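You operate a simulated robot arm through the tools that you are given. There is no shell and no other tool. Be economical: measure what you need, move in short steps, check, and stop when the job is done.

You run a simulated robot arm. Do the job below in one go: nothing can be reset, and whatever is moved stays where it is left.

JOB
Clamp the purple-ended block and brush a patch of paste on its top.
Fine: the block lies in the flat vice already; pale green paste from the blue pot, by the small brush with the green back, on the bare steel of the top; the brush goes back to its spot; leave the stop and the other blocks. Set down upright: small brush with the green back. A coat counts when it lies all over at full strength: go over it till it gets no stronger.

Only the result counts: the job must be done as asked and must still hold three seconds after the hand-in. Knocking over, shifting, dropping, spilling or breaking anything else fails it.

ROBOT AND FRAMES
A 6-joint arm with a two-finger parallel gripper, fixed in place. Base frame: the origin is at the foot of the arm, x ahead of it, y to its left, z up; the work surface is at about z = 0.868. Readings come in m, rad, newtons and seconds.
With the tool pointing down near the work surface it reaches from about 0.26 to 0.68 m from the base axis. Its first joint turns from -1.152 to 1.152 rad. Payload 2.9 kg.
The tool frame sits at the grasp point between the pads (the TCP): z along the fingers, y along the line on which they close. The tips reach 0.03 m beyond it. The gripper opens to 0.11 m. The fingers are 0.02 m wide and 0.01 m thick; the gripper's body (0.048 by 0.112 m) begins 0.055 m behind the TCP.
Orientation is that of the tool frame in the base frame, as a unit quaternion [w, x, y, z]. With the fingers straight down and closing along the base's y, the tool's x points along the base's -x, its y along +y and its z along -z.

CONTROLS
- The arm moves only by the tool nudge_tool. Its argument "deltas" is a list of rows, each a list of 7 numbers: the shift along the base's x, y, z in units of 25 mm (1.0 is 25 mm), then the turn, a rotation vector about the base's x, y, z in units of 6 degrees (1.0 is 6 degrees), then the opening, from 0 (shut) to 1 (fully open). In form: [[x, y, z, ax, ay, az, hand], ...]. A call has 1 to 10 rows; each row shifts and turns the commanded pose from where the row before left it. A call with a number of a shift or a turn outside -1 to 1 is refused whole. A row lasts 0.2 s, in which the tool goes at most 0.05 m and 0.15 rad; a call with a longer step from one row to the next is refused whole, and so is a gripper value outside its range. Where a pose cannot be reached the arm comes as near as it can. A force on the tool above 40 N (or 10 N above the force at the start of the call, whichever is more), or a blocked arm, ends the call early, and 0.2 s more pass. Each finger travels about 0.108 m/s and halts on what it meets, pressing with about 35 N; the grip force reading is that of the motor and also rises with nothing between the fingers. The clock runs only during rows and for 0.2 s after the last one: add rows that do not move to give the fingers time. The reply holds the time, the measured pose of the TCP, the force on the tool along the base axes, the opening and the grip force, in the units named above and with some noise, with the torque about the TCP (base axes, N m) and any sound that the robot's microphone picked up, and new pictures: "views" is both (left out), scene, wrist or none.
- Cameras (640 x 400 px; columns grow to the right, rows downward): "scene" is fixed at [0.0662, 0.4217, 1.3935]; the picture's right is [-0.86, -0.52, 0.00], its down [-0.25, 0.41, -0.88] and it looks along [0.46, -0.75, -0.48] (base axes); focal length 312 px, centre (320, 200). "wrist" rides on the gripper at [0.072, 0.017, -0.103] in the tool frame; the picture's right is [-0.23, 0.97, 0.00], its down [-0.76, -0.18, -0.62] and it looks along [-0.61, -0.14, 0.78] (tool axes); focal length 222 px, centre (320, 200). There is no depth. A picture from a camera that has moved, and an enlarged one, comes with that camera's place and axes in the base frame and with its lens.
- enlarge(camera, box): a new picture of the part [left, top, right, bottom] of that camera's present view, enlarged. The clock stands still meanwhile.
- sign_off(): hands the job in; it is judged then, once.

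Go step by step. Nothing tells you positions but the pictures and the camera data: compare them with the known pose of the tool, close in by small moves and look again before you grip or let go. The budget is 120 turns and 200 pictures, counting those below and the enlarged ones. Unless the task says otherwise, let go and move clear before handing in.

The tools are called as name(argument=value, ...) on one line, values as JSON. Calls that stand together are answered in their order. nudge_tool: Moves the arm, as the interface text tells. Its arguments: {"type":"object","properties":{"deltas":{"type":"array","items":{"type":"array","items":{"type":"number"}}},"views":{"type":"string","enum":["both","scene","wrist","none"]}},"required":["deltas"]} The other tools are called the same way: enlarge (camera, box) takes an enlarged picture of a part of a camera's view; sign_off () hands the job in.

At the start:

```text
time: 0.0
ee_pos: [0.369, 0.141, 1.2227]
tcp_rot: [0.0, 0.0, 1.0, 0.0]
ft_force: [-0.2, 0.6, -0.1]
moment: [-0.01, 0.03, -0.03]
gripper_width: 0.1101
grasp_force: 0.1
```

scene: 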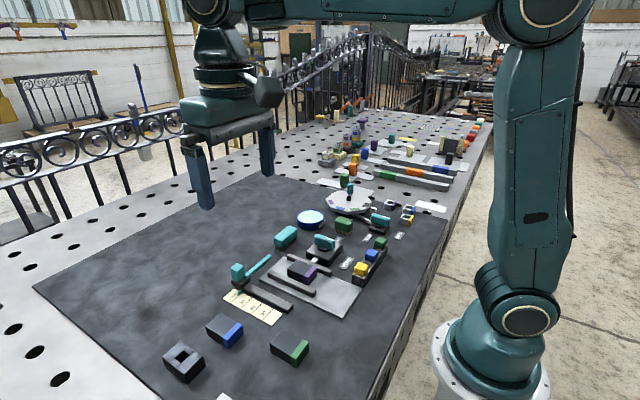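
wrist: 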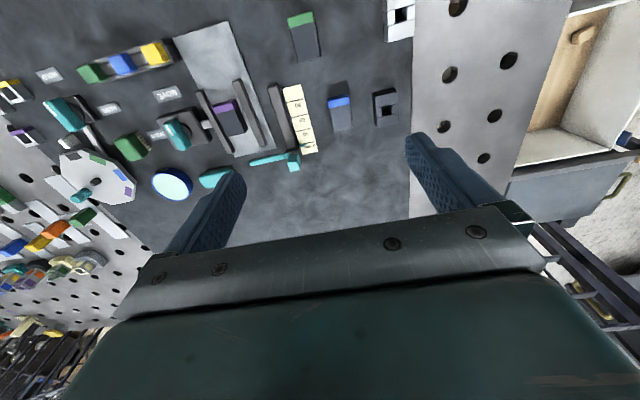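

I see a mat with a flat vice holding a purple-ended block, a teal lever-like handle, pots and brushes. I'll enlarge both views to identify them.

enlarge(camera="scene", box=[210, 170, 450, 330])

enlarge(camera="wrist", box=[0, 0, 320, 200])

enlarge(camera="wrist", box=[140, 60, 340, 200])

enlarge(camera="scene", box=[300, 100, 480, 220])

```text
2.50 times, centred on (330, 250) of scene
camera zoom: at [0.0662, 0.4217, 1.3935], right [-0.86, -0.52, 0.0], down [-0.25, 0.41, -0.88], along [0.46, -0.75, -0.48], focal length 781 px, centre (295, 75)
```

zoom: 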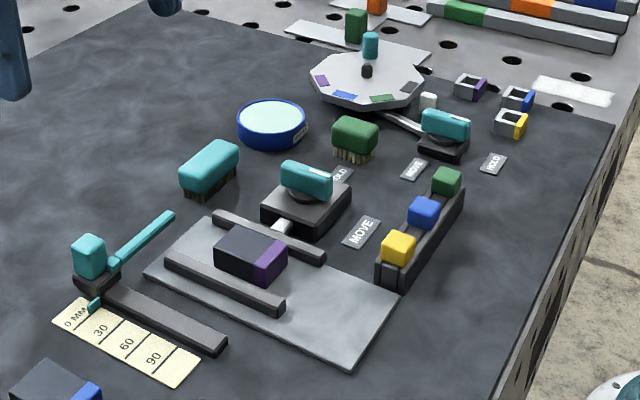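

```text
2.00 times, centred on (160, 100) of wrist
camera zoom: at [0.2974, 0.1572, 1.3257], right [0.23, 0.97, 0.0], down [0.76, -0.18, 0.62], along [0.61, -0.14, -0.78], focal length 444 px, centre (640, 400)
```

zoom: 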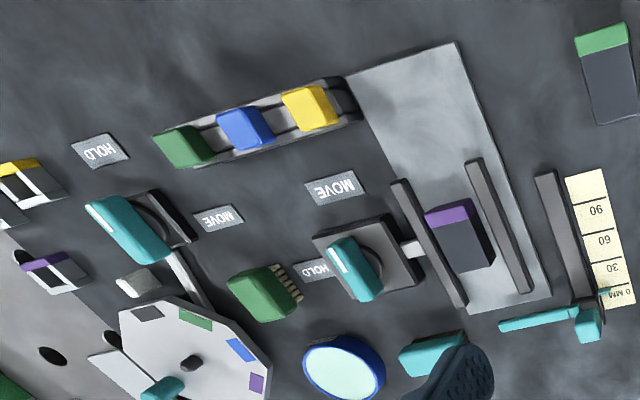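

```text
2.86 times, centred on (240, 130) of wrist
camera zoom: at [0.2974, 0.1572, 1.3257], right [0.23, 0.97, 0.0], down [0.76, -0.18, 0.62], along [0.61, -0.14, -0.78], focal length 635 px, centre (549, 400)
```

zoom: 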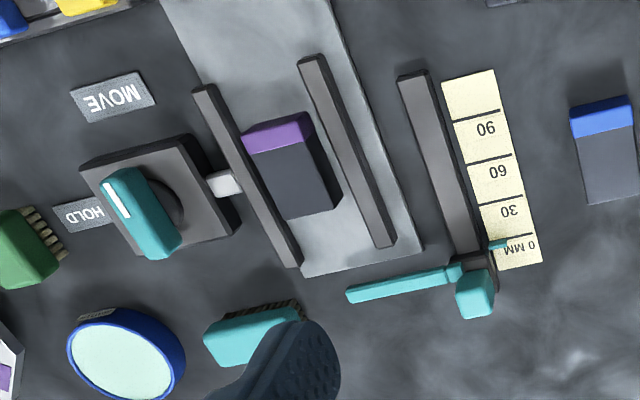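

```text
3.33 times, centred on (390, 160) of scene
camera zoom: at [0.0662, 0.4217, 1.3935], right [-0.86, -0.52, 0.0], down [-0.25, 0.41, -0.88], along [0.46, -0.75, -0.48], focal length 1042 px, centre (87, 333)
```

zoom: 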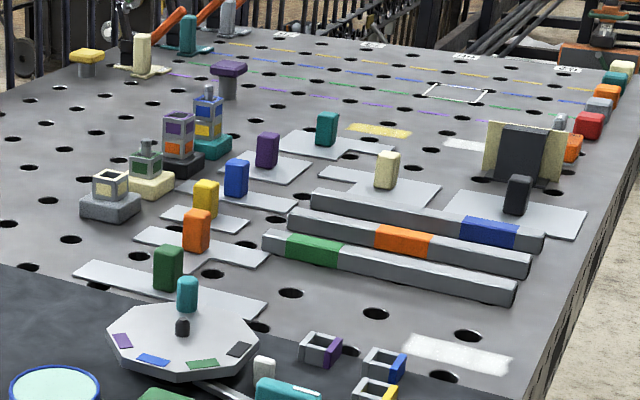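

The vice knob has a HOLD/MOVE dial at about (0.39,-0.13). The block is near (0.405,-0.035), the green brush near (0.40,-0.26) and the pot near (0.50,-0.24). I'll move closer above the vice for a better look.

nudge_tool(deltas=[[0, -1, -0.7, 0, 0, 0, 1], [0, -1, -0.7, 0, 0, 0, 1], [0, -1, -0.7, 0, 0, 0, 1], [0, -1, -0.7, 0, 0, 0, 1], [0, -1, -0.7, 0, 0, 0, 1], [0, -1, -0.7, 0, 0, 0, 1], [0, -1, -0.7, 0, 0, 0, 1], [0, -1, -0.7, 0, 0, 0, 1], [0, 0, 0, 0, 0, 0, 1]])

```text
time: 2.0
ee_pos: [0.3686, -0.0622, 1.0822]
tcp_rot: [-0.001, 0.001, 1.0, 0.0]
ft_force: [0.1, 0.4, -0.1]
moment: [0.01, 0.03, 0.02]
gripper_width: 0.1099
grasp_force: 0.1
camera wrist: at [0.2967, -0.0452, 1.1841], right [0.23, 0.97, 0.0], down [0.76, -0.18, 0.62], along [0.61, -0.14, -0.78], focal length 222 px, centre (320, 200)
```

scene: 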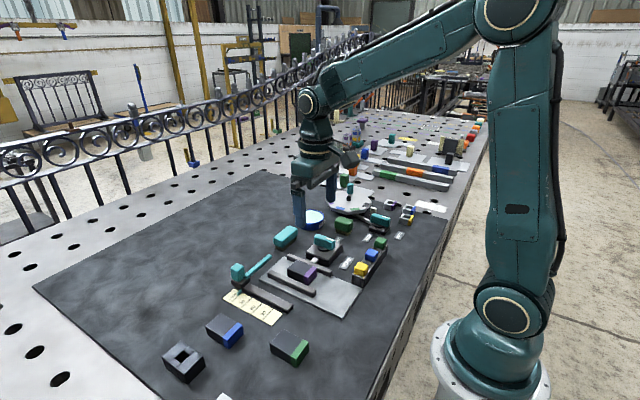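
wrist: 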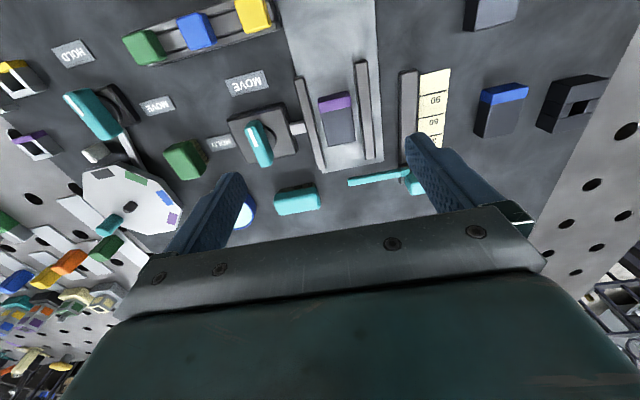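

enlarge(camera="wrist", box=[200, 50, 440, 200])

enlarge(camera="scene", box=[260, 200, 420, 300])

enlarge(camera="wrist", box=[40, 60, 260, 240])

```text
2.67 times, centred on (320, 125) of wrist
camera zoom: at [0.2967, -0.0452, 1.1841], right [0.23, 0.97, 0.0], down [0.76, -0.18, 0.62], along [0.61, -0.14, -0.78], focal length 592 px, centre (320, 400)
```

zoom: 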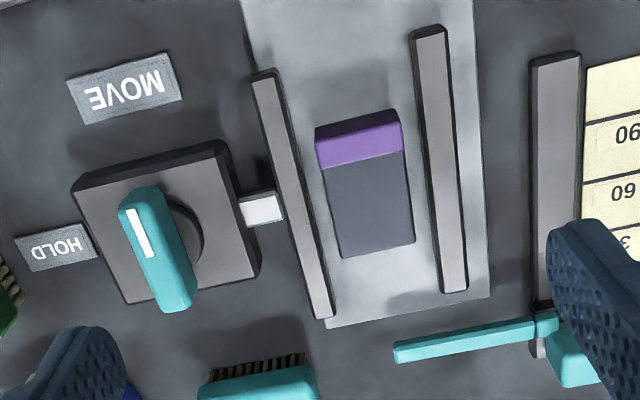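

```text
4.00 times, centred on (340, 250) of scene
camera zoom: at [0.0662, 0.4216, 1.3935], right [-0.86, -0.52, 0.0], down [-0.25, 0.41, -0.88], along [0.46, -0.75, -0.48], focal length 1250 px, centre (240, 0)
```

zoom: 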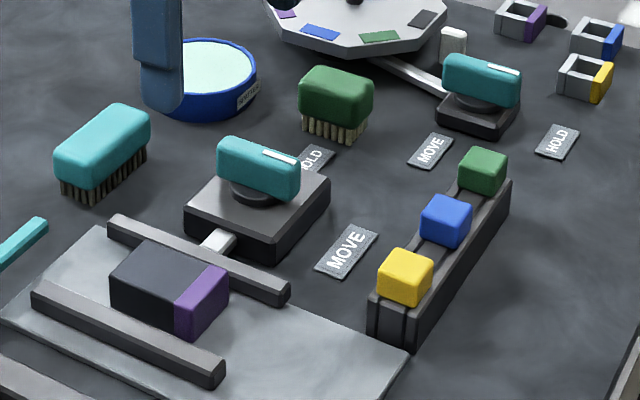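

```text
2.22 times, centred on (150, 150) of wrist
camera zoom: at [0.2967, -0.0452, 1.1841], right [0.23, 0.97, 0.0], down [0.76, -0.18, 0.62], along [0.61, -0.14, -0.78], focal length 494 px, centre (698, 311)
```

zoom: 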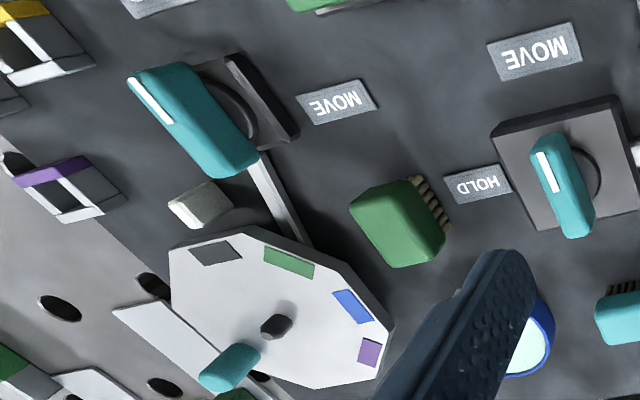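

The knob pointer faces MOVE (-x), and HOLD lies on the -y side, so it needs +90° about z. I'll go above the knob, near (0.40,-0.146), and check.

nudge_tool(deltas=[[0.3, -0.84, -1, 0, 0, 0, 0.6], [0.3, -0.84, -1, 0, 0, 0, 0.6], [0.3, -0.84, -1, 0, 0, 0, 0.6], [0.3, -0.84, -1, 0, 0, 0, 0.6], [0, 0, 0, 0, 0, 0, 0.6]])

enlarge(camera="scene", box=[260, 180, 420, 280])

enlarge(camera="wrist", box=[200, 50, 440, 200])

```text
time: 3.2
ee_pos: [0.3999, -0.1459, 0.9831]
tcp_rot: [0.0, 0.0, 1.0, 0.001]
ft_force: [0.6, -0.4, -0.3]
moment: [-0.03, 0.0, -0.02]
gripper_width: 0.066
grasp_force: 0.0
camera wrist: at [0.3284, -0.1284, 1.0854], right [0.23, 0.97, 0.0], down [0.76, -0.18, 0.62], along [0.61, -0.14, -0.78], focal length 222 px, centre (320, 200)
```

scene: 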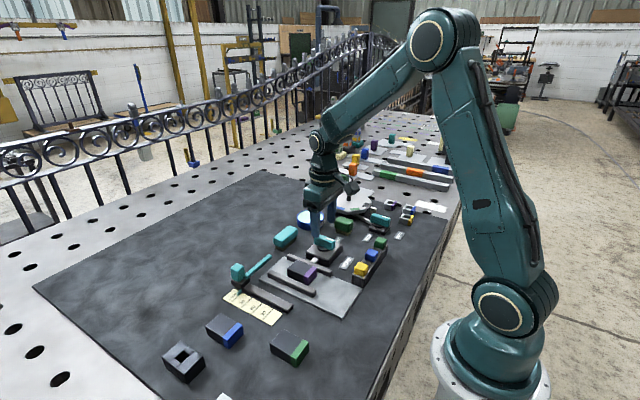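
wrist: 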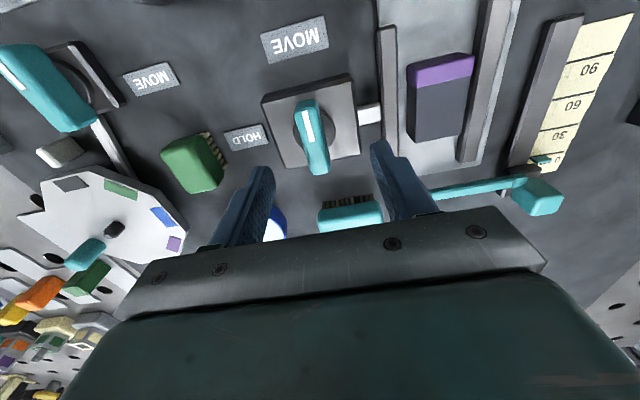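

```text
4.00 times, centred on (340, 230) of scene
camera zoom: at [0.0662, 0.4216, 1.3935], right [-0.86, -0.52, 0.0], down [-0.25, 0.41, -0.88], along [0.46, -0.75, -0.48], focal length 1250 px, centre (240, 80)
```

zoom: 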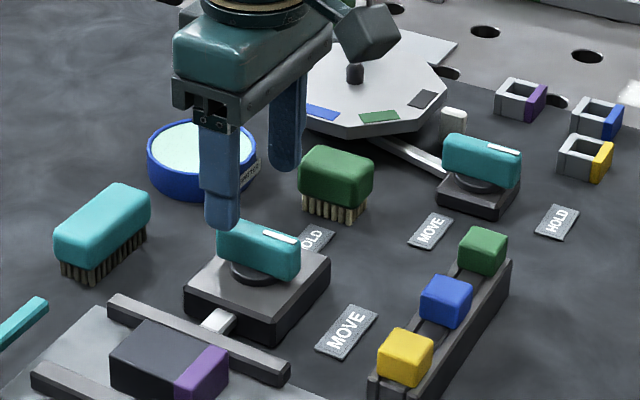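

```text
2.67 times, centred on (320, 125) of wrist
camera zoom: at [0.3284, -0.1284, 1.0854], right [0.23, 0.97, 0.0], down [0.76, -0.18, 0.62], along [0.61, -0.14, -0.78], focal length 592 px, centre (320, 400)
```

zoom: 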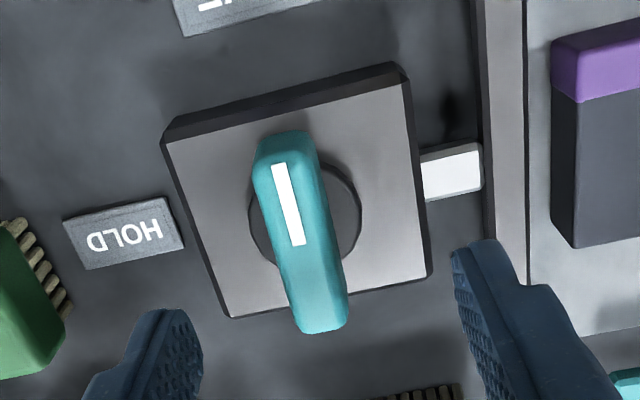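

The knob is centred at about (0.400,-0.1495) with its top near 0.918. I'll descend and grip it.

nudge_tool(deltas=[[0, -0.14, -0.8, 0, 0, 0, 0.5], [0, 0, -0.8, 0, 0, 0, 0.5], [0, 0, -0.5, 0, 0, 0, 0.5], [0, 0, 0, 0, 0, 0, 0.5]])

enlarge(camera="scene", box=[280, 200, 400, 275])

```text
time: 4.2
ee_pos: [0.3988, -0.1475, 0.9304]
tcp_rot: [0.0, -0.001, 1.0, 0.0]
ft_force: [0.0, 0.3, -0.6]
moment: [0.01, 0.03, -0.02]
gripper_width: 0.0549
grasp_force: 0.2
camera wrist: at [0.3274, -0.1309, 1.033], right [0.23, 0.97, 0.0], down [0.76, -0.18, 0.62], along [0.61, -0.14, -0.78], focal length 222 px, centre (320, 200)
```

scene: 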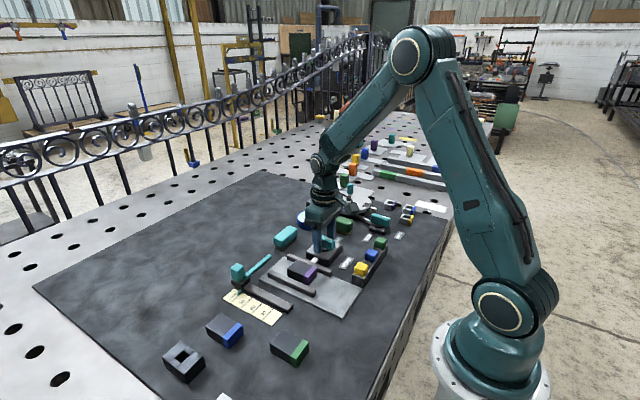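
wrist: 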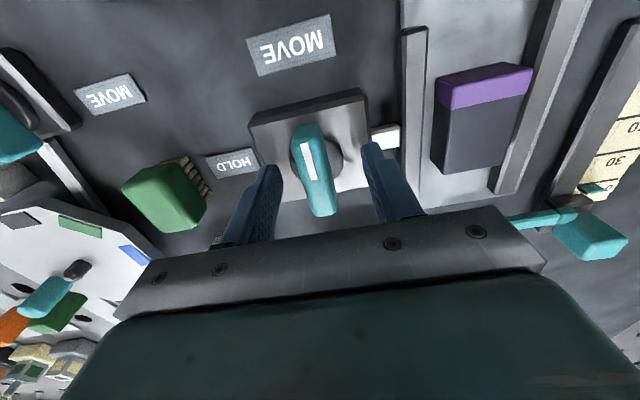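

```text
5.33 times, centred on (340, 238) of scene
camera zoom: at [0.0662, 0.4217, 1.3935], right [-0.86, -0.52, 0.0], down [-0.25, 0.41, -0.88], along [0.46, -0.75, -0.48], focal length 1667 px, centre (213, 0)
```

zoom: 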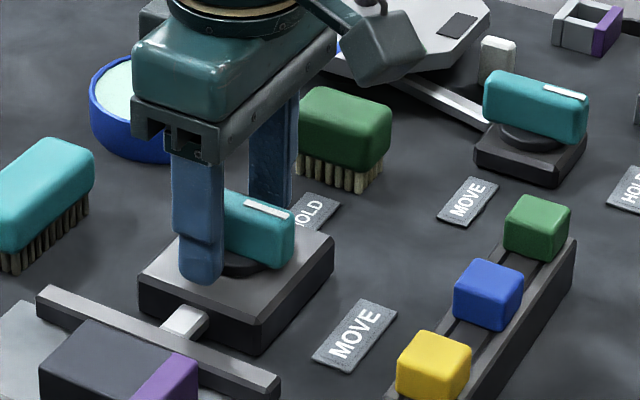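

Fingers straddle the knob. Closing on it.

nudge_tool(deltas=[[0, -0.08, 0, 0, 0, 0, 0.5], [0, 0, 0, 0, 0, 0, 0], [0, 0, 0, 0, 0, 0, 0], [0, 0, 0, 0, 0, 0, 0]], views="none")

```text
time: 5.2
ee_pos: [0.3993, -0.1491, 0.9308]
tcp_rot: [-0.001, 0.001, 1.0, -0.002]
ft_force: [0.3, -9.6, -1.9]
moment: [0.01, 0.07, 0.06]
gripper_width: 0.0178
grasp_force: 45.0
```

Gripped at 18 mm. I'll start the turn toward HOLD and check after a few rows.

nudge_tool(deltas=[[0, 0, 0, 0, 0, 1, 0], [0, 0, 0, 0, 0, 1, 0], [0, 0, 0, 0, 0, 1, 0], [0, 0, 0, 0, 0, 1, 0]], views="wrist")

```text
time: 6.2
ee_pos: [0.3999, -0.1505, 0.9303]
tcp_rot: [-0.001, -0.208, 0.978, -0.001]
ft_force: [-1.2, -20.6, -5.0]
moment: [0.28, -0.48, -0.07]
gripper_width: 0.0178
grasp_force: 45.4
camera wrist: at [0.3268, -0.1645, 1.0335], right [-0.19, 0.98, 0.0], down [0.77, 0.15, 0.62], along [0.61, 0.12, -0.78], focal length 222 px, centre (320, 200)
```

wrist: 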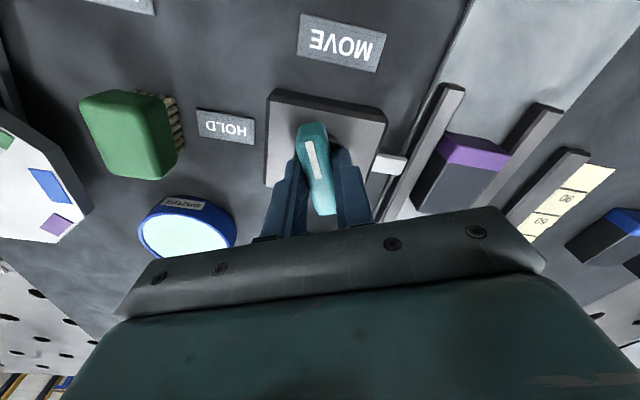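

The knob turns with it. A sideways force in -y suggests the pivot lies slightly further in -y, so I'll ease that way and continue.

nudge_tool(deltas=[[0, -0.06, 0, 0, 0, 1, 0], [0, 0, 0, 0, 0, 1, 0], [0, 0, 0, 0, 0, 1, 0]], views="none")

```text
time: 7.0
ee_pos: [0.3986, -0.1501, 0.9308]
tcp_rot: [0.0, -0.359, 0.933, 0.0]
ft_force: [4.6, -13.4, -12.0]
moment: [-0.64, 0.51, -0.03]
gripper_width: 0.0178
grasp_force: 45.1
```

nudge_tool(deltas=[[0, -0.04, 0, 0, 0, 1, 0], [0, 0, 0, 0, 0, 1, 0], [0, 0, 0, 0, 0, 1, 0], [0, 0, 0, 0, 0, 1, 0]], views="wrist")

```text
time: 8.0
ee_pos: [0.3996, -0.1507, 0.9309]
tcp_rot: [0.001, -0.546, 0.838, 0.0]
ft_force: [1.8, -1.1, 10.2]
moment: [-0.55, 0.61, -0.07]
gripper_width: 0.0175
grasp_force: 45.1
camera wrist: at [0.3555, -0.2108, 1.0335], right [-0.8, 0.6, 0.0], down [0.47, 0.63, 0.62], along [0.38, 0.5, -0.78], focal length 222 px, centre (320, 200)
```

wrist: 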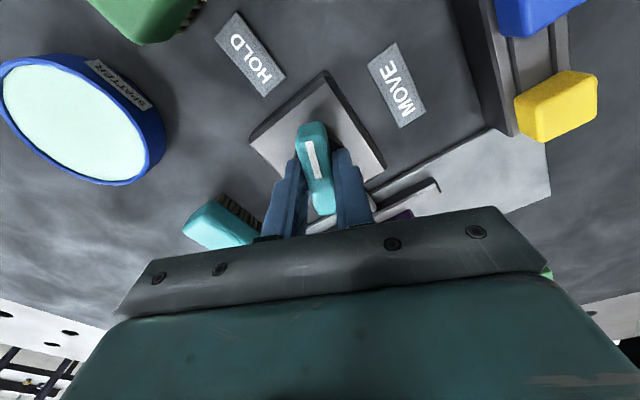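

About 66° turned; continuing to 90°.

nudge_tool(deltas=[[0, 0, 0, 0, 0, 1, 0], [0, 0, 0, 0, 0, 1, 0], [0, 0, 0, 0, 0, 1, 0], [0, 0, 0, 0, 0, 0.9, 0], [0, 0, 0, 0, 0, 0, 0]], views="wrist")

enlarge(camera="scene", box=[260, 200, 420, 300])

```text
time: 9.2
ee_pos: [0.399, -0.1503, 0.932]
tcp_rot: [0.002, -0.705, 0.71, 0.0]
ft_force: [9.0, 8.3, 6.3]
moment: [0.75, -0.08, -0.12]
gripper_width: 0.0178
grasp_force: 45.1
camera wrist: at [0.3832, -0.2238, 1.0335], right [-0.97, 0.23, 0.0], down [0.18, 0.76, 0.62], along [0.15, 0.61, -0.78], focal length 222 px, centre (320, 200)
```

wrist: 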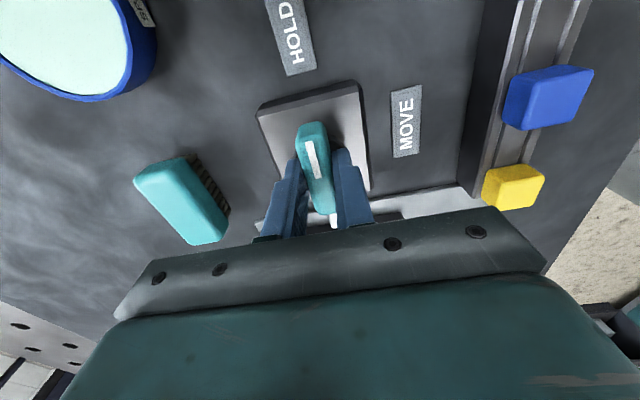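

```text
4.00 times, centred on (340, 250) of scene
camera zoom: at [0.0663, 0.4219, 1.3934], right [-0.86, -0.52, 0.0], down [-0.25, 0.41, -0.88], along [0.46, -0.75, -0.48], focal length 1250 px, centre (240, 0)
```

zoom: 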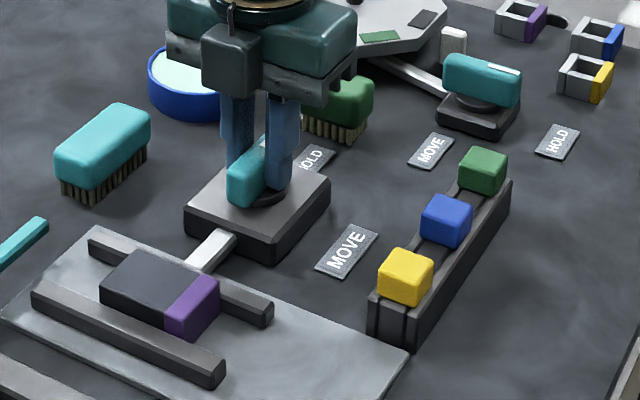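

The jaw advanced onto the block. I'll let go, rise and inspect the clamp.

nudge_tool(deltas=[[0, 0, 0, 0, 0, 0, 0.4], [0, 0, 0, 0, 0, 0, 0.4], [0, 0, 1, 0, 0, 0, 0.4], [0, 0, 1, 0, 0, 0, 0.4], [0, 0, 1, 0, 0, -1, 0.4], [0, 0, 1, 0, 0, -1, 0.4], [0, 0, 1, 0, 0, -1, 0.4], [0, 0, 1, 0, 0, -1, 0.4], [0, 0, 1, 0, 0, -1, 0.4], [0, 0, 0, 0, 0, -1, 0.4]], views="none")

nudge_tool(deltas=[[0, 0.5, 0, 0, 0, -1, 0.4], [0, 0.5, 0, 0, 0, -1, 0.4], [0, 0.5, 0, 0, 0, -1, 0.4], [0, 0.5, 0, 0, 0, -1, 0.4], [0, 0.5, 0, 0, 0, -1, 0.4], [0, 0.5, 0, 0, 0, -1, 0.4], [0, 0.5, 0, 0, 0, -1, 0.4], [0, 0.5, 0, 0, 0, -1, 0.4], [0, 0, 0, 0, 0, -1, 0.4], [0, 0, 0, 0, 0, 0, 0.4]], views="wrist")

enlarge(camera="scene", box=[260, 220, 380, 295])

enlarge(camera="wrist", box=[200, 50, 440, 200])

```text
time: 11.4
ee_pos: [0.3985, -0.1512, 1.1067]
tcp_rot: [0.0, -0.449, 0.894, 0.0]
ft_force: [-0.7, 0.8, 0.4]
moment: [0.0, 0.05, 0.01]
gripper_width: 0.0442
grasp_force: 0.0
```

```text
time: 13.6
ee_pos: [0.399, -0.0514, 1.1057]
tcp_rot: [0.0, 0.007, 1.0, -0.001]
ft_force: [-0.2, -0.4, -0.2]
moment: [0.02, -0.01, 0.03]
gripper_width: 0.044
grasp_force: 0.0
camera wrist: at [0.3278, -0.0342, 1.2082], right [0.24, 0.97, 0.0], down [0.76, -0.19, 0.62], along [0.61, -0.15, -0.78], focal length 222 px, centre (320, 200)
```

wrist: 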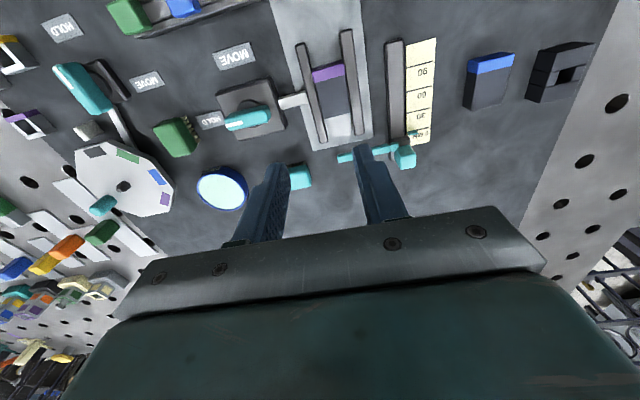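

```text
5.33 times, centred on (320, 258) of scene
camera zoom: at [0.0662, 0.4217, 1.3935], right [-0.86, -0.52, 0.0], down [-0.25, 0.41, -0.88], along [0.46, -0.75, -0.48], focal length 1667 px, centre (320, -107)
```

zoom: 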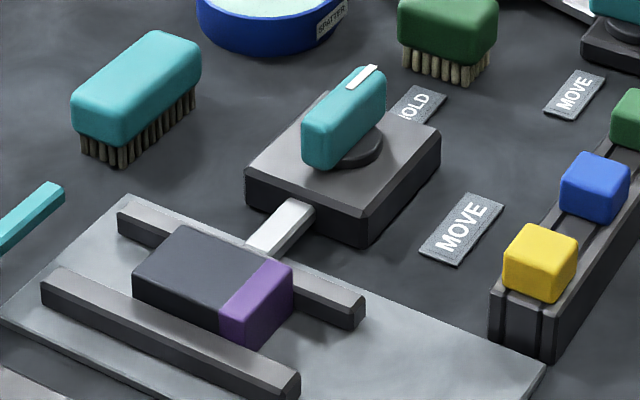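

```text
2.67 times, centred on (320, 125) of wrist
camera zoom: at [0.3278, -0.0342, 1.2082], right [0.24, 0.97, 0.0], down [0.76, -0.19, 0.62], along [0.61, -0.15, -0.78], focal length 592 px, centre (320, 400)
```

zoom: 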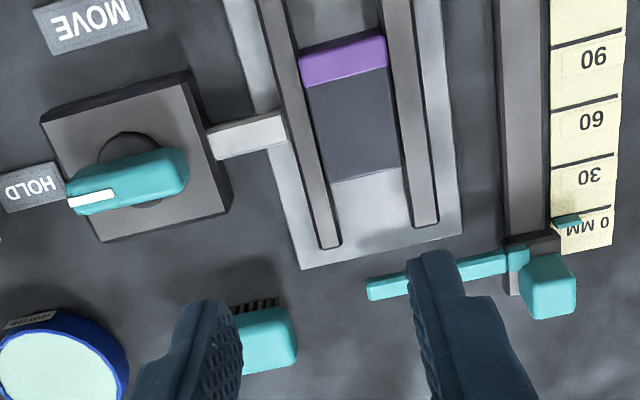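

The block is now squeezed between both jaws and the pointer is on HOLD. Next I'll go over the green brush.

nudge_tool(deltas=[[0, -1, 0, 0, 0, 0, 0.6], [0, -1, 0, 0, 0, 0, 0.6], [0, -1, 0, 0, 0, 0, 0.6], [0, -1, 0, 0, 0, 0, 0.6], [0, -1, -0.5, 0, 0, 0, 0.6], [0, -1, -0.5, 0, 0, 0, 0.6], [0, -1, -0.5, 0, 0, 0, 0.6], [0, -1, -0.5, 0, 0, 0, 0.6], [0, 0, 0, 0, 0, 0, 0.6]], views="wrist")

enlarge(camera="wrist", box=[200, 50, 440, 200])

enlarge(camera="scene", box=[290, 180, 410, 255])

```text
time: 15.6
ee_pos: [0.4005, -0.252, 1.0552]
tcp_rot: [0.0, 0.005, 1.0, 0.0]
ft_force: [-0.1, -0.7, 0.2]
moment: [0.02, 0.0, 0.02]
gripper_width: 0.0661
grasp_force: 0.1
camera wrist: at [0.3289, -0.2344, 1.1578], right [0.24, 0.97, 0.0], down [0.76, -0.19, 0.62], along [0.61, -0.15, -0.78], focal length 222 px, centre (320, 200)
```

wrist: 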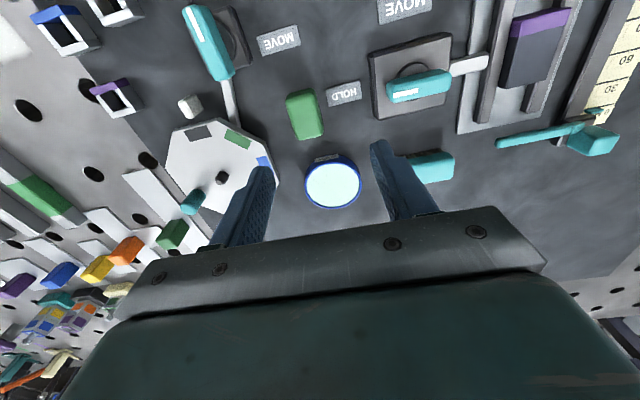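

```text
2.67 times, centred on (320, 125) of wrist
camera zoom: at [0.3289, -0.2344, 1.1578], right [0.24, 0.97, 0.0], down [0.76, -0.19, 0.62], along [0.61, -0.15, -0.78], focal length 592 px, centre (320, 400)
```

zoom: 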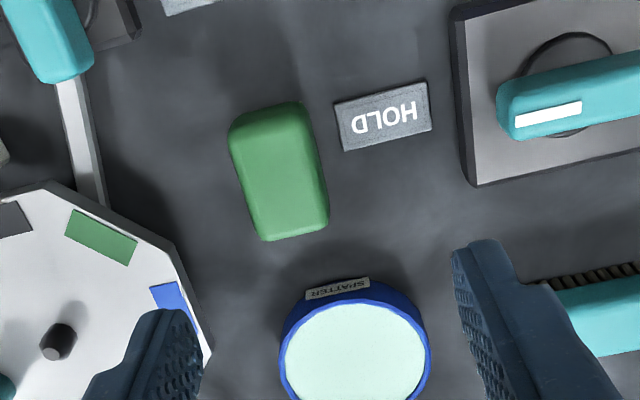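

```text
5.33 times, centred on (350, 218) of scene
camera zoom: at [0.0662, 0.4216, 1.3935], right [-0.86, -0.52, 0.0], down [-0.25, 0.41, -0.88], along [0.46, -0.75, -0.48], focal length 1667 px, centre (160, 107)
```

zoom: 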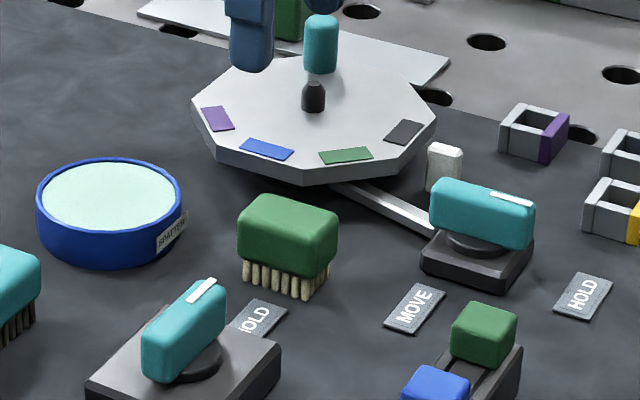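

The green brush is about 49×30 mm, long axis nearly along x, centred at about (0.405,-0.269) with its top near 0.907. I'll descend to just above it with a slight turn.

nudge_tool(deltas=[[0.18, -0.68, 0, 0, 0, -0.5, 0.48], [0, 0, -1, 0, 0, 0, 0.48], [0, 0, -1, 0, 0, 0, 0.48], [0, 0, -1, 0, 0, 0, 0.48], [0, 0, -1, 0, 0, 0, 0.48], [0, 0, 0, 0, 0, 0, 0.48]], views="none")

enlarge(camera="wrist", box=[200, 80, 440, 230])

enlarge(camera="scene", box=[290, 170, 410, 245])

```text
time: 17.0
ee_pos: [0.4039, -0.2685, 0.9583]
tcp_rot: [0.0, 0.031, 1.0, 0.0]
ft_force: [-0.3, 0.0, 0.1]
moment: [0.02, 0.0, 0.01]
gripper_width: 0.053
grasp_force: 0.0
```

```text
2.67 times, centred on (320, 155) of wrist
camera zoom: at [0.3335, -0.2468, 1.0603], right [0.29, 0.96, 0.0], down [0.75, -0.22, 0.62], along [0.6, -0.18, -0.78], focal length 592 px, centre (320, 320)
```

zoom: 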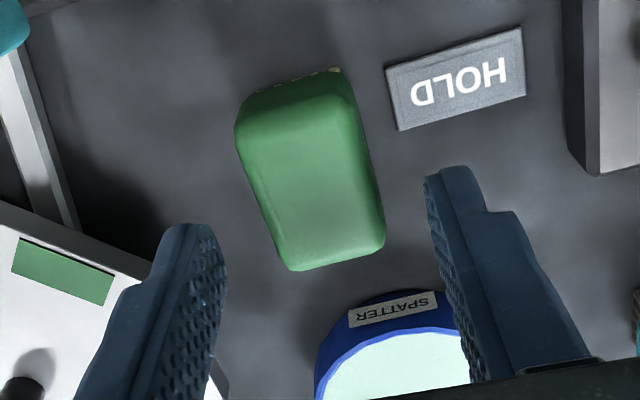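

```text
5.33 times, centred on (350, 208) of scene
camera zoom: at [0.0662, 0.4217, 1.3935], right [-0.86, -0.52, 0.0], down [-0.25, 0.41, -0.88], along [0.46, -0.75, -0.48], focal length 1667 px, centre (160, 160)
```

zoom: 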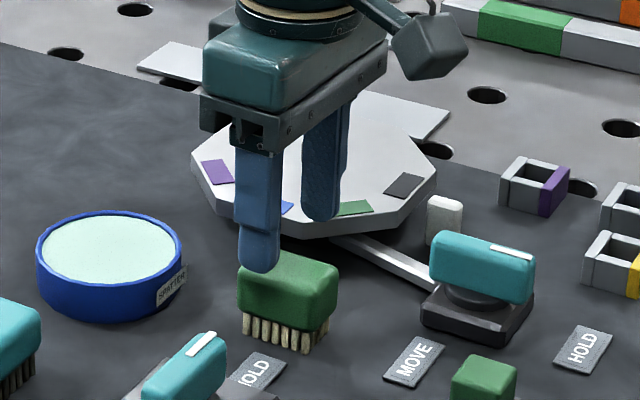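

Aligned with the brush at about (0.4055,-0.270). Descending and gripping its back.

nudge_tool(deltas=[[0.06, -0.04, -0.88, 0, 0, 0, 0.48], [0, 0, -0.88, 0, 0, 0, 0.48], [0, 0, 0, 0, 0, 0, 0.48], [0, 0, 0, 0, 0, 0, 0], [0, 0, 0, 0, 0, 0, 0], [0, 0, 0, 0, 0, 0, 0]], views="wrist")

enlarge(camera="scene", box=[290, 170, 410, 245])

```text
time: 18.4
ee_pos: [0.4041, -0.2693, 0.9131]
tcp_rot: [-0.001, 0.031, 1.0, 0.0]
ft_force: [0.1, -0.3, -0.5]
moment: [0.01, -0.01, -0.03]
gripper_width: 0.0331
grasp_force: 34.8
camera wrist: at [0.3342, -0.248, 1.014], right [0.29, 0.96, 0.0], down [0.75, -0.23, 0.62], along [0.6, -0.18, -0.78], focal length 222 px, centre (320, 200)
```

wrist: 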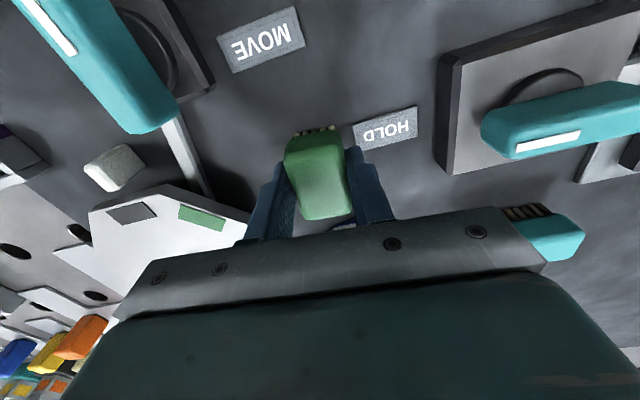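

```text
5.33 times, centred on (350, 208) of scene
camera zoom: at [0.0662, 0.4217, 1.3935], right [-0.86, -0.52, 0.0], down [-0.25, 0.41, -0.88], along [0.46, -0.75, -0.48], focal length 1667 px, centre (160, 160)
```

zoom: 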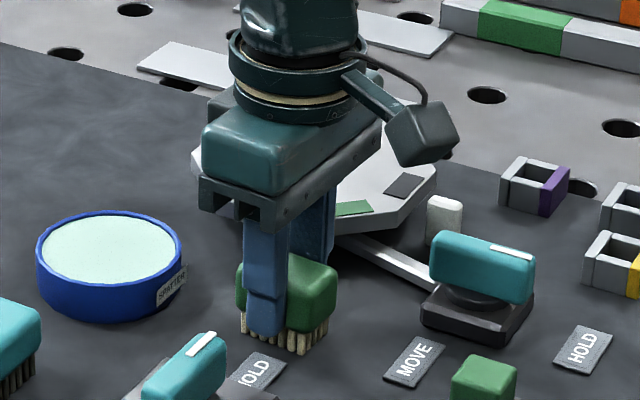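

The brush is gripped at 33 mm; its home TCP pose is (0.4041,-0.2693,0.913). I'll lift straight up, then move over the blue pot near (0.511,-0.258).

nudge_tool(deltas=[[0, 0, 0.6, 0, 0, 0, 0], [0, 0, 1, 0, 0, 0, 0], [0, 0, 1, 0, 0, 0, 0], [1, 0.1, 0.2, 0, 0, 0, 0], [1, 0.1, 0, 0, 0, 0, 0], [1, 0.1, 0, 0, 0, 0, 0], [1, 0.1, 0, 0, 0, 0, 0], [0.28, 0.04, 0, 0, 0, 0, 0], [0, 0, 0, 0, 0, 0, 0]], views="wrist")

enlarge(camera="scene", box=[260, 160, 380, 235])

```text
time: 20.4
ee_pos: [0.5128, -0.2579, 0.9817]
tcp_rot: [0.0, 0.031, 1.0, 0.0]
ft_force: [1.0, -0.3, -0.8]
moment: [-0.02, 0.03, 0.0]
gripper_width: 0.0333
grasp_force: 34.9
camera wrist: at [0.442, -0.238, 1.084], right [0.29, 0.96, 0.0], down [0.75, -0.23, 0.62], along [0.6, -0.18, -0.78], focal length 222 px, centre (320, 200)
```

wrist: 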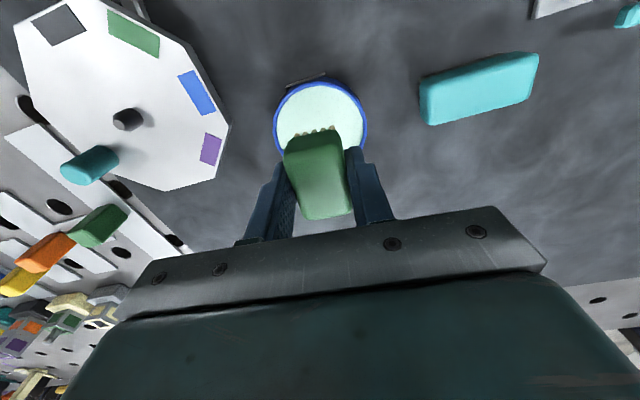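

```text
5.33 times, centred on (320, 198) of scene
camera zoom: at [0.0662, 0.4217, 1.3935], right [-0.86, -0.52, 0.0], down [-0.25, 0.41, -0.88], along [0.46, -0.75, -0.48], focal length 1667 px, centre (320, 213)
```

zoom: 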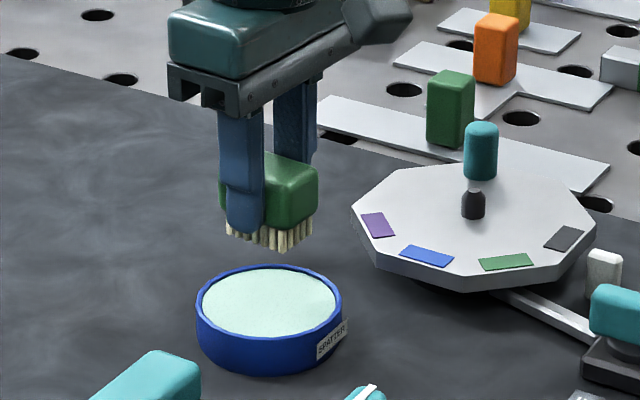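

Over the pot. I'll shift back 4 mm and lower toward the paste in small steps, watching force.

nudge_tool(deltas=[[-0.16, 0, -0.6, 0, 0, 0, 0], [0, 0, -0.6, 0, 0, 0, 0], [0, 0, -0.4, 0, 0, 0, 0], [0, 0, 0, 0, 0, 0, 0]], views="wrist")

enlarge(camera="scene", box=[260, 160, 380, 235])

```text
time: 21.4
ee_pos: [0.5083, -0.2587, 0.941]
tcp_rot: [-0.001, 0.032, 0.999, 0.0]
ft_force: [-0.7, 0.2, -1.1]
moment: [-0.03, -0.03, -0.03]
gripper_width: 0.033
grasp_force: 35.0
camera wrist: at [0.4374, -0.2375, 1.0439], right [0.29, 0.96, 0.0], down [0.75, -0.23, 0.62], along [0.6, -0.18, -0.78], focal length 222 px, centre (320, 200)
```

wrist: 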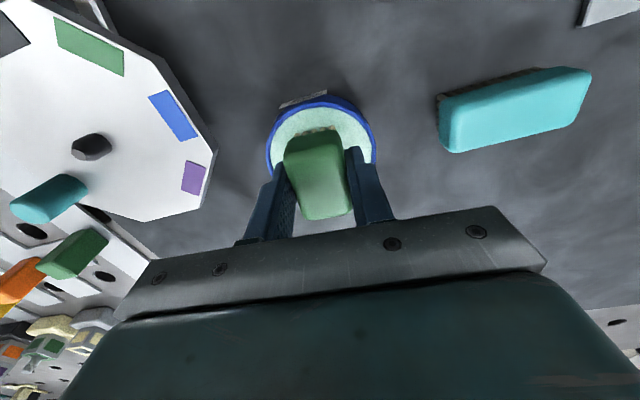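

```text
5.33 times, centred on (320, 198) of scene
camera zoom: at [0.0662, 0.4217, 1.3935], right [-0.86, -0.52, 0.0], down [-0.25, 0.41, -0.88], along [0.46, -0.75, -0.48], focal length 1667 px, centre (320, 213)
```

zoom: 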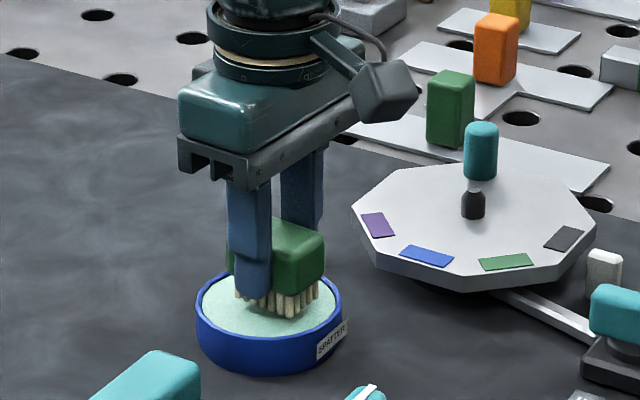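

Bristles are just about at the paste surface. Lowering a few mm more.

nudge_tool(deltas=[[0, 0, -0.12, 0, 0, 0, 0], [0, 0, -0.12, 0, 0, 0, 0], [0, 0, 0, 0, 0, 0, 0]], views="none")

enlarge(camera="scene", box=[280, 190, 340, 228])

```text
time: 22.2
ee_pos: [0.5078, -0.2596, 0.9352]
tcp_rot: [0.0, 0.031, 1.0, 0.0]
ft_force: [-0.6, 1.3, 2.4]
moment: [0.03, 0.09, 0.01]
gripper_width: 0.0335
grasp_force: 35.2
```

```text
10.53 times, centred on (310, 209) of scene
camera zoom: at [0.0661, 0.4217, 1.3935], right [-0.86, -0.52, 0.0], down [-0.25, 0.41, -0.88], along [0.46, -0.75, -0.48], focal length 3290 px, centre (425, 105)
```

zoom: 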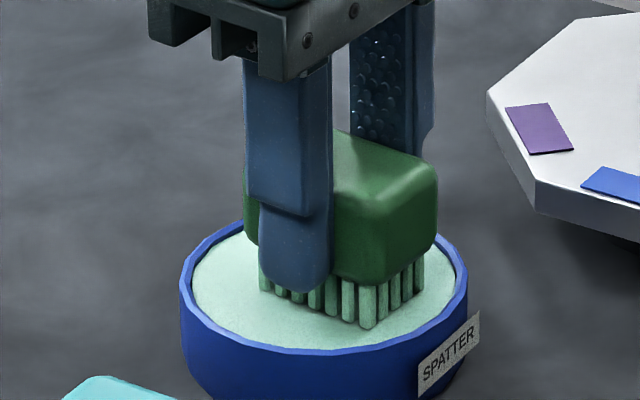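

The bristles have turned pale green, so the brush is loaded. I'll lift and carry it beside the vice block to measure its top.

nudge_tool(deltas=[[0, 0, 0.6, 0, 0, 0, 0], [0, 0, 1, 0, 0, 0, 0], [0, 0, 1, 0, 0, 0, 0], [-0.2, 1, 0.4, 0, 0, 0, 0], [-0.2, 1, 0, 0, 0, 0, 0], [-0.2, 1, 0, 0, 0, 0, 0], [-0.2, 1, 0, 0, 0, 0, 0], [-0.2, 1, 0, 0, 0, 0, 0], [-0.2, 1, 0, 0, 0, 0, 0], [-0.2, 1, 0, 0, 0, 0, 0]], views="none")

nudge_tool(deltas=[[-0.2, 1, 0, 0, 0, 0.5, 0], [-0.2, 1, 0, 0, 0, 0, 0], [0, 0, 0, 0, 0, 0, 0]], views="wrist")

enlarge(camera="wrist", box=[240, 50, 400, 150])

enlarge(camera="scene", box=[260, 220, 356, 280])

```text
time: 24.4
ee_pos: [0.4716, -0.084, 1.0122]
tcp_rot: [0.0, 0.032, 0.999, 0.0]
ft_force: [0.4, -0.2, -1.8]
moment: [-0.02, -0.01, -0.01]
gripper_width: 0.0337
grasp_force: 34.8
```

```text
time: 25.2
ee_pos: [0.4637, -0.0339, 1.0116]
tcp_rot: [0.0, 0.005, 1.0, 0.0]
ft_force: [-0.8, -0.7, -1.0]
moment: [-0.02, 0.01, -0.01]
gripper_width: 0.033
grasp_force: 35.0
camera wrist: at [0.3913, -0.0169, 1.1128], right [0.24, 0.97, 0.0], down [0.76, -0.19, 0.62], along [0.61, -0.15, -0.78], focal length 222 px, centre (320, 200)
```

wrist: 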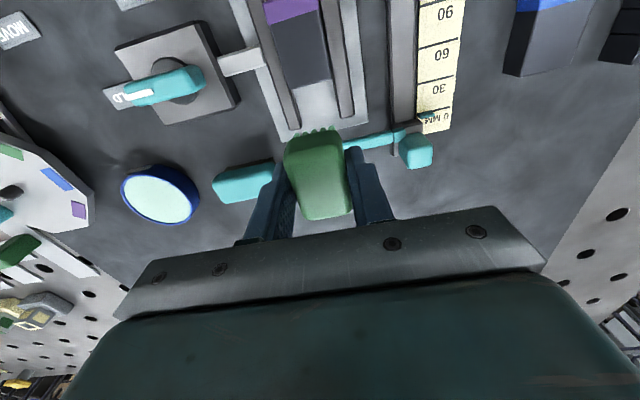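

```text
4.00 times, centred on (320, 100) of wrist
camera zoom: at [0.3913, -0.0169, 1.1128], right [0.24, 0.97, 0.0], down [0.76, -0.19, 0.62], along [0.61, -0.15, -0.78], focal length 888 px, centre (320, 600)
```

zoom: 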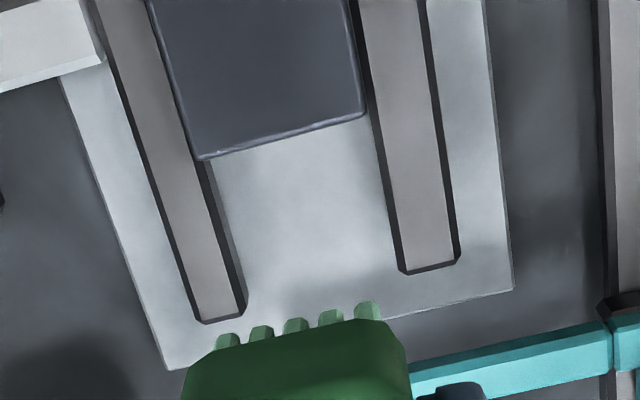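

```text
6.67 times, centred on (308, 250) of scene
camera zoom: at [0.0662, 0.4217, 1.3935], right [-0.86, -0.52, 0.0], down [-0.25, 0.41, -0.88], along [0.46, -0.75, -0.48], focal length 2083 px, centre (400, -133)
```

zoom: 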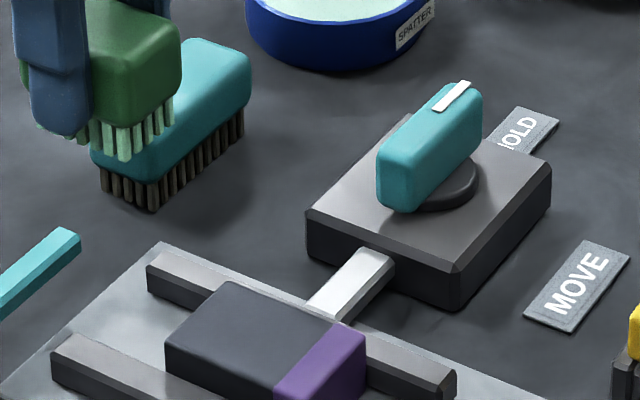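

The block top spans about x 0.375–0.430 and y -0.056 to -0.015, at z≈0.898. I'll zoom in to find where the purple end begins.

enlarge(camera="scene", box=[280, 255, 328, 285])

enlarge(camera="wrist", box=[240, 0, 400, 100])

```text
13.33 times, centred on (304, 270) of scene
camera zoom: at [0.0662, 0.4217, 1.3935], right [-0.86, -0.52, 0.0], down [-0.25, 0.41, -0.88], along [0.46, -0.75, -0.48], focal length 4167 px, centre (533, -733)
```

zoom: 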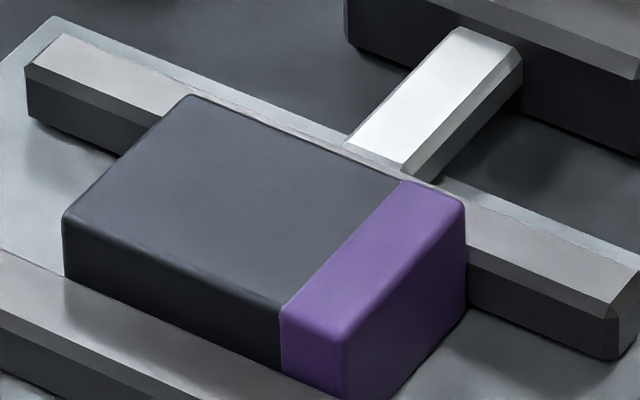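

```text
4.00 times, centred on (320, 50) of wrist
camera zoom: at [0.3913, -0.0169, 1.1128], right [0.24, 0.97, 0.0], down [0.76, -0.19, 0.62], along [0.61, -0.15, -0.78], focal length 888 px, centre (320, 800)
```

zoom: 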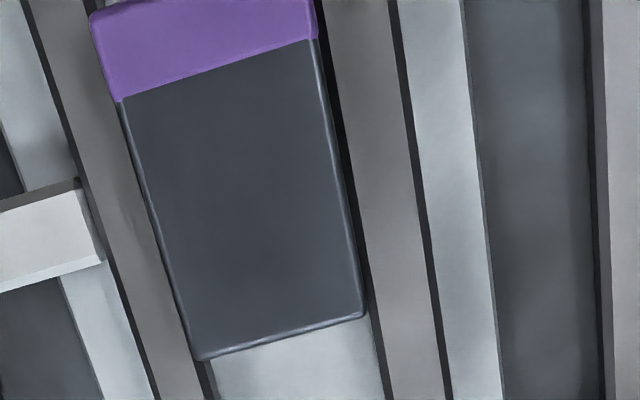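

The bare steel spans x≈0.3845–0.4305, y≈-0.0545 to -0.0145, and the bristle footprint is about 39×28 mm. I'll move above its centre and lower to just over it.

nudge_tool(deltas=[[-0.8, 0, 0, 0, 0, 0, 0], [-0.8, 0, 0, 0, 0, 0, 0], [-0.64, 0, -0.5, 0, 0, 0, 0], [0, 0, -1, 0, 0, 0, 0], [0, 0, -0.8, 0, 0, 0, 0], [0, 0, 0, 0, 0, 0, 0]], views="wrist")

enlarge(camera="scene", box=[270, 235, 350, 285])

enlarge(camera="wrist", box=[240, 90, 400, 190])

```text
time: 26.6
ee_pos: [0.4077, -0.0338, 0.9528]
tcp_rot: [0.0, 0.005, 1.0, -0.001]
ft_force: [0.3, 0.0, -0.4]
moment: [0.04, 0.0, 0.04]
gripper_width: 0.0335
grasp_force: 34.7
camera wrist: at [0.3361, -0.0164, 1.0554], right [0.24, 0.97, 0.0], down [0.76, -0.19, 0.62], along [0.61, -0.15, -0.78], focal length 222 px, centre (320, 200)
```

wrist: 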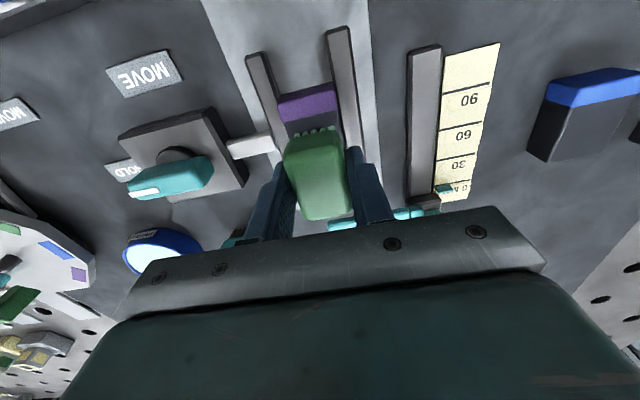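

```text
8.00 times, centred on (310, 260) of scene
camera zoom: at [0.0662, 0.4217, 1.3935], right [-0.86, -0.52, 0.0], down [-0.25, 0.41, -0.88], along [0.46, -0.75, -0.48], focal length 2500 px, centre (400, -280)
```

zoom: 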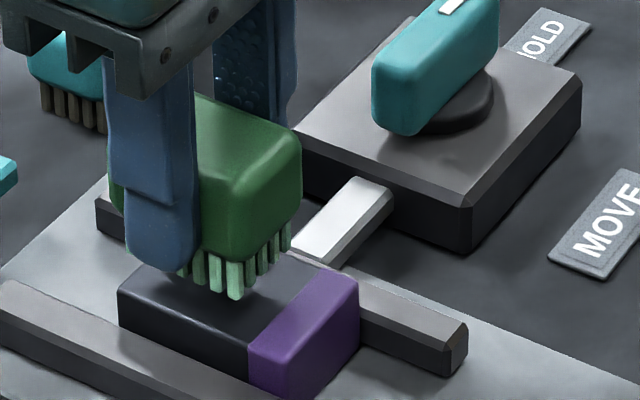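

```text
4.00 times, centred on (320, 140) of wrist
camera zoom: at [0.3361, -0.0164, 1.0554], right [0.24, 0.97, 0.0], down [0.76, -0.19, 0.62], along [0.61, -0.15, -0.78], focal length 888 px, centre (320, 440)
```

zoom: 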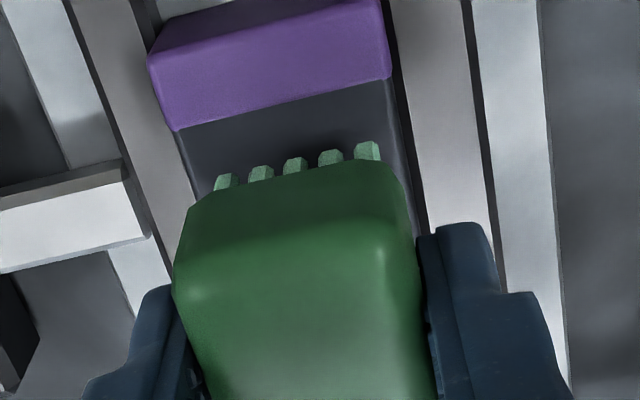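

Bristles hover about 10 mm over the steel, clear of the purple. Lowering to light contact.

nudge_tool(deltas=[[0, 0, -0.28, 0, 0, 0, 0], [0, 0, -0.08, 0, 0, 0, 0], [0, 0, -0.08, 0, 0, 0, 0], [0, 0, 0, 0, 0, 0, 0]], views="none")

enlarge(camera="scene", box=[280, 245, 328, 275])

```text
time: 27.6
ee_pos: [0.4083, -0.0337, 0.9428]
tcp_rot: [0.0, 0.005, 1.0, 0.0]
ft_force: [-3.0, 0.6, 16.5]
moment: [-0.01, 0.24, -0.01]
gripper_width: 0.033
grasp_force: 35.0
```

```text
13.33 times, centred on (304, 260) of scene
camera zoom: at [0.0659, 0.4217, 1.3935], right [-0.86, -0.52, 0.0], down [-0.25, 0.41, -0.88], along [0.46, -0.75, -0.48], focal length 4167 px, centre (533, -600)
```

zoom: 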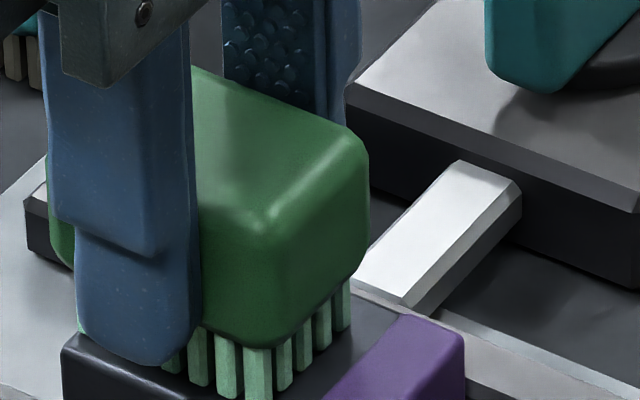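

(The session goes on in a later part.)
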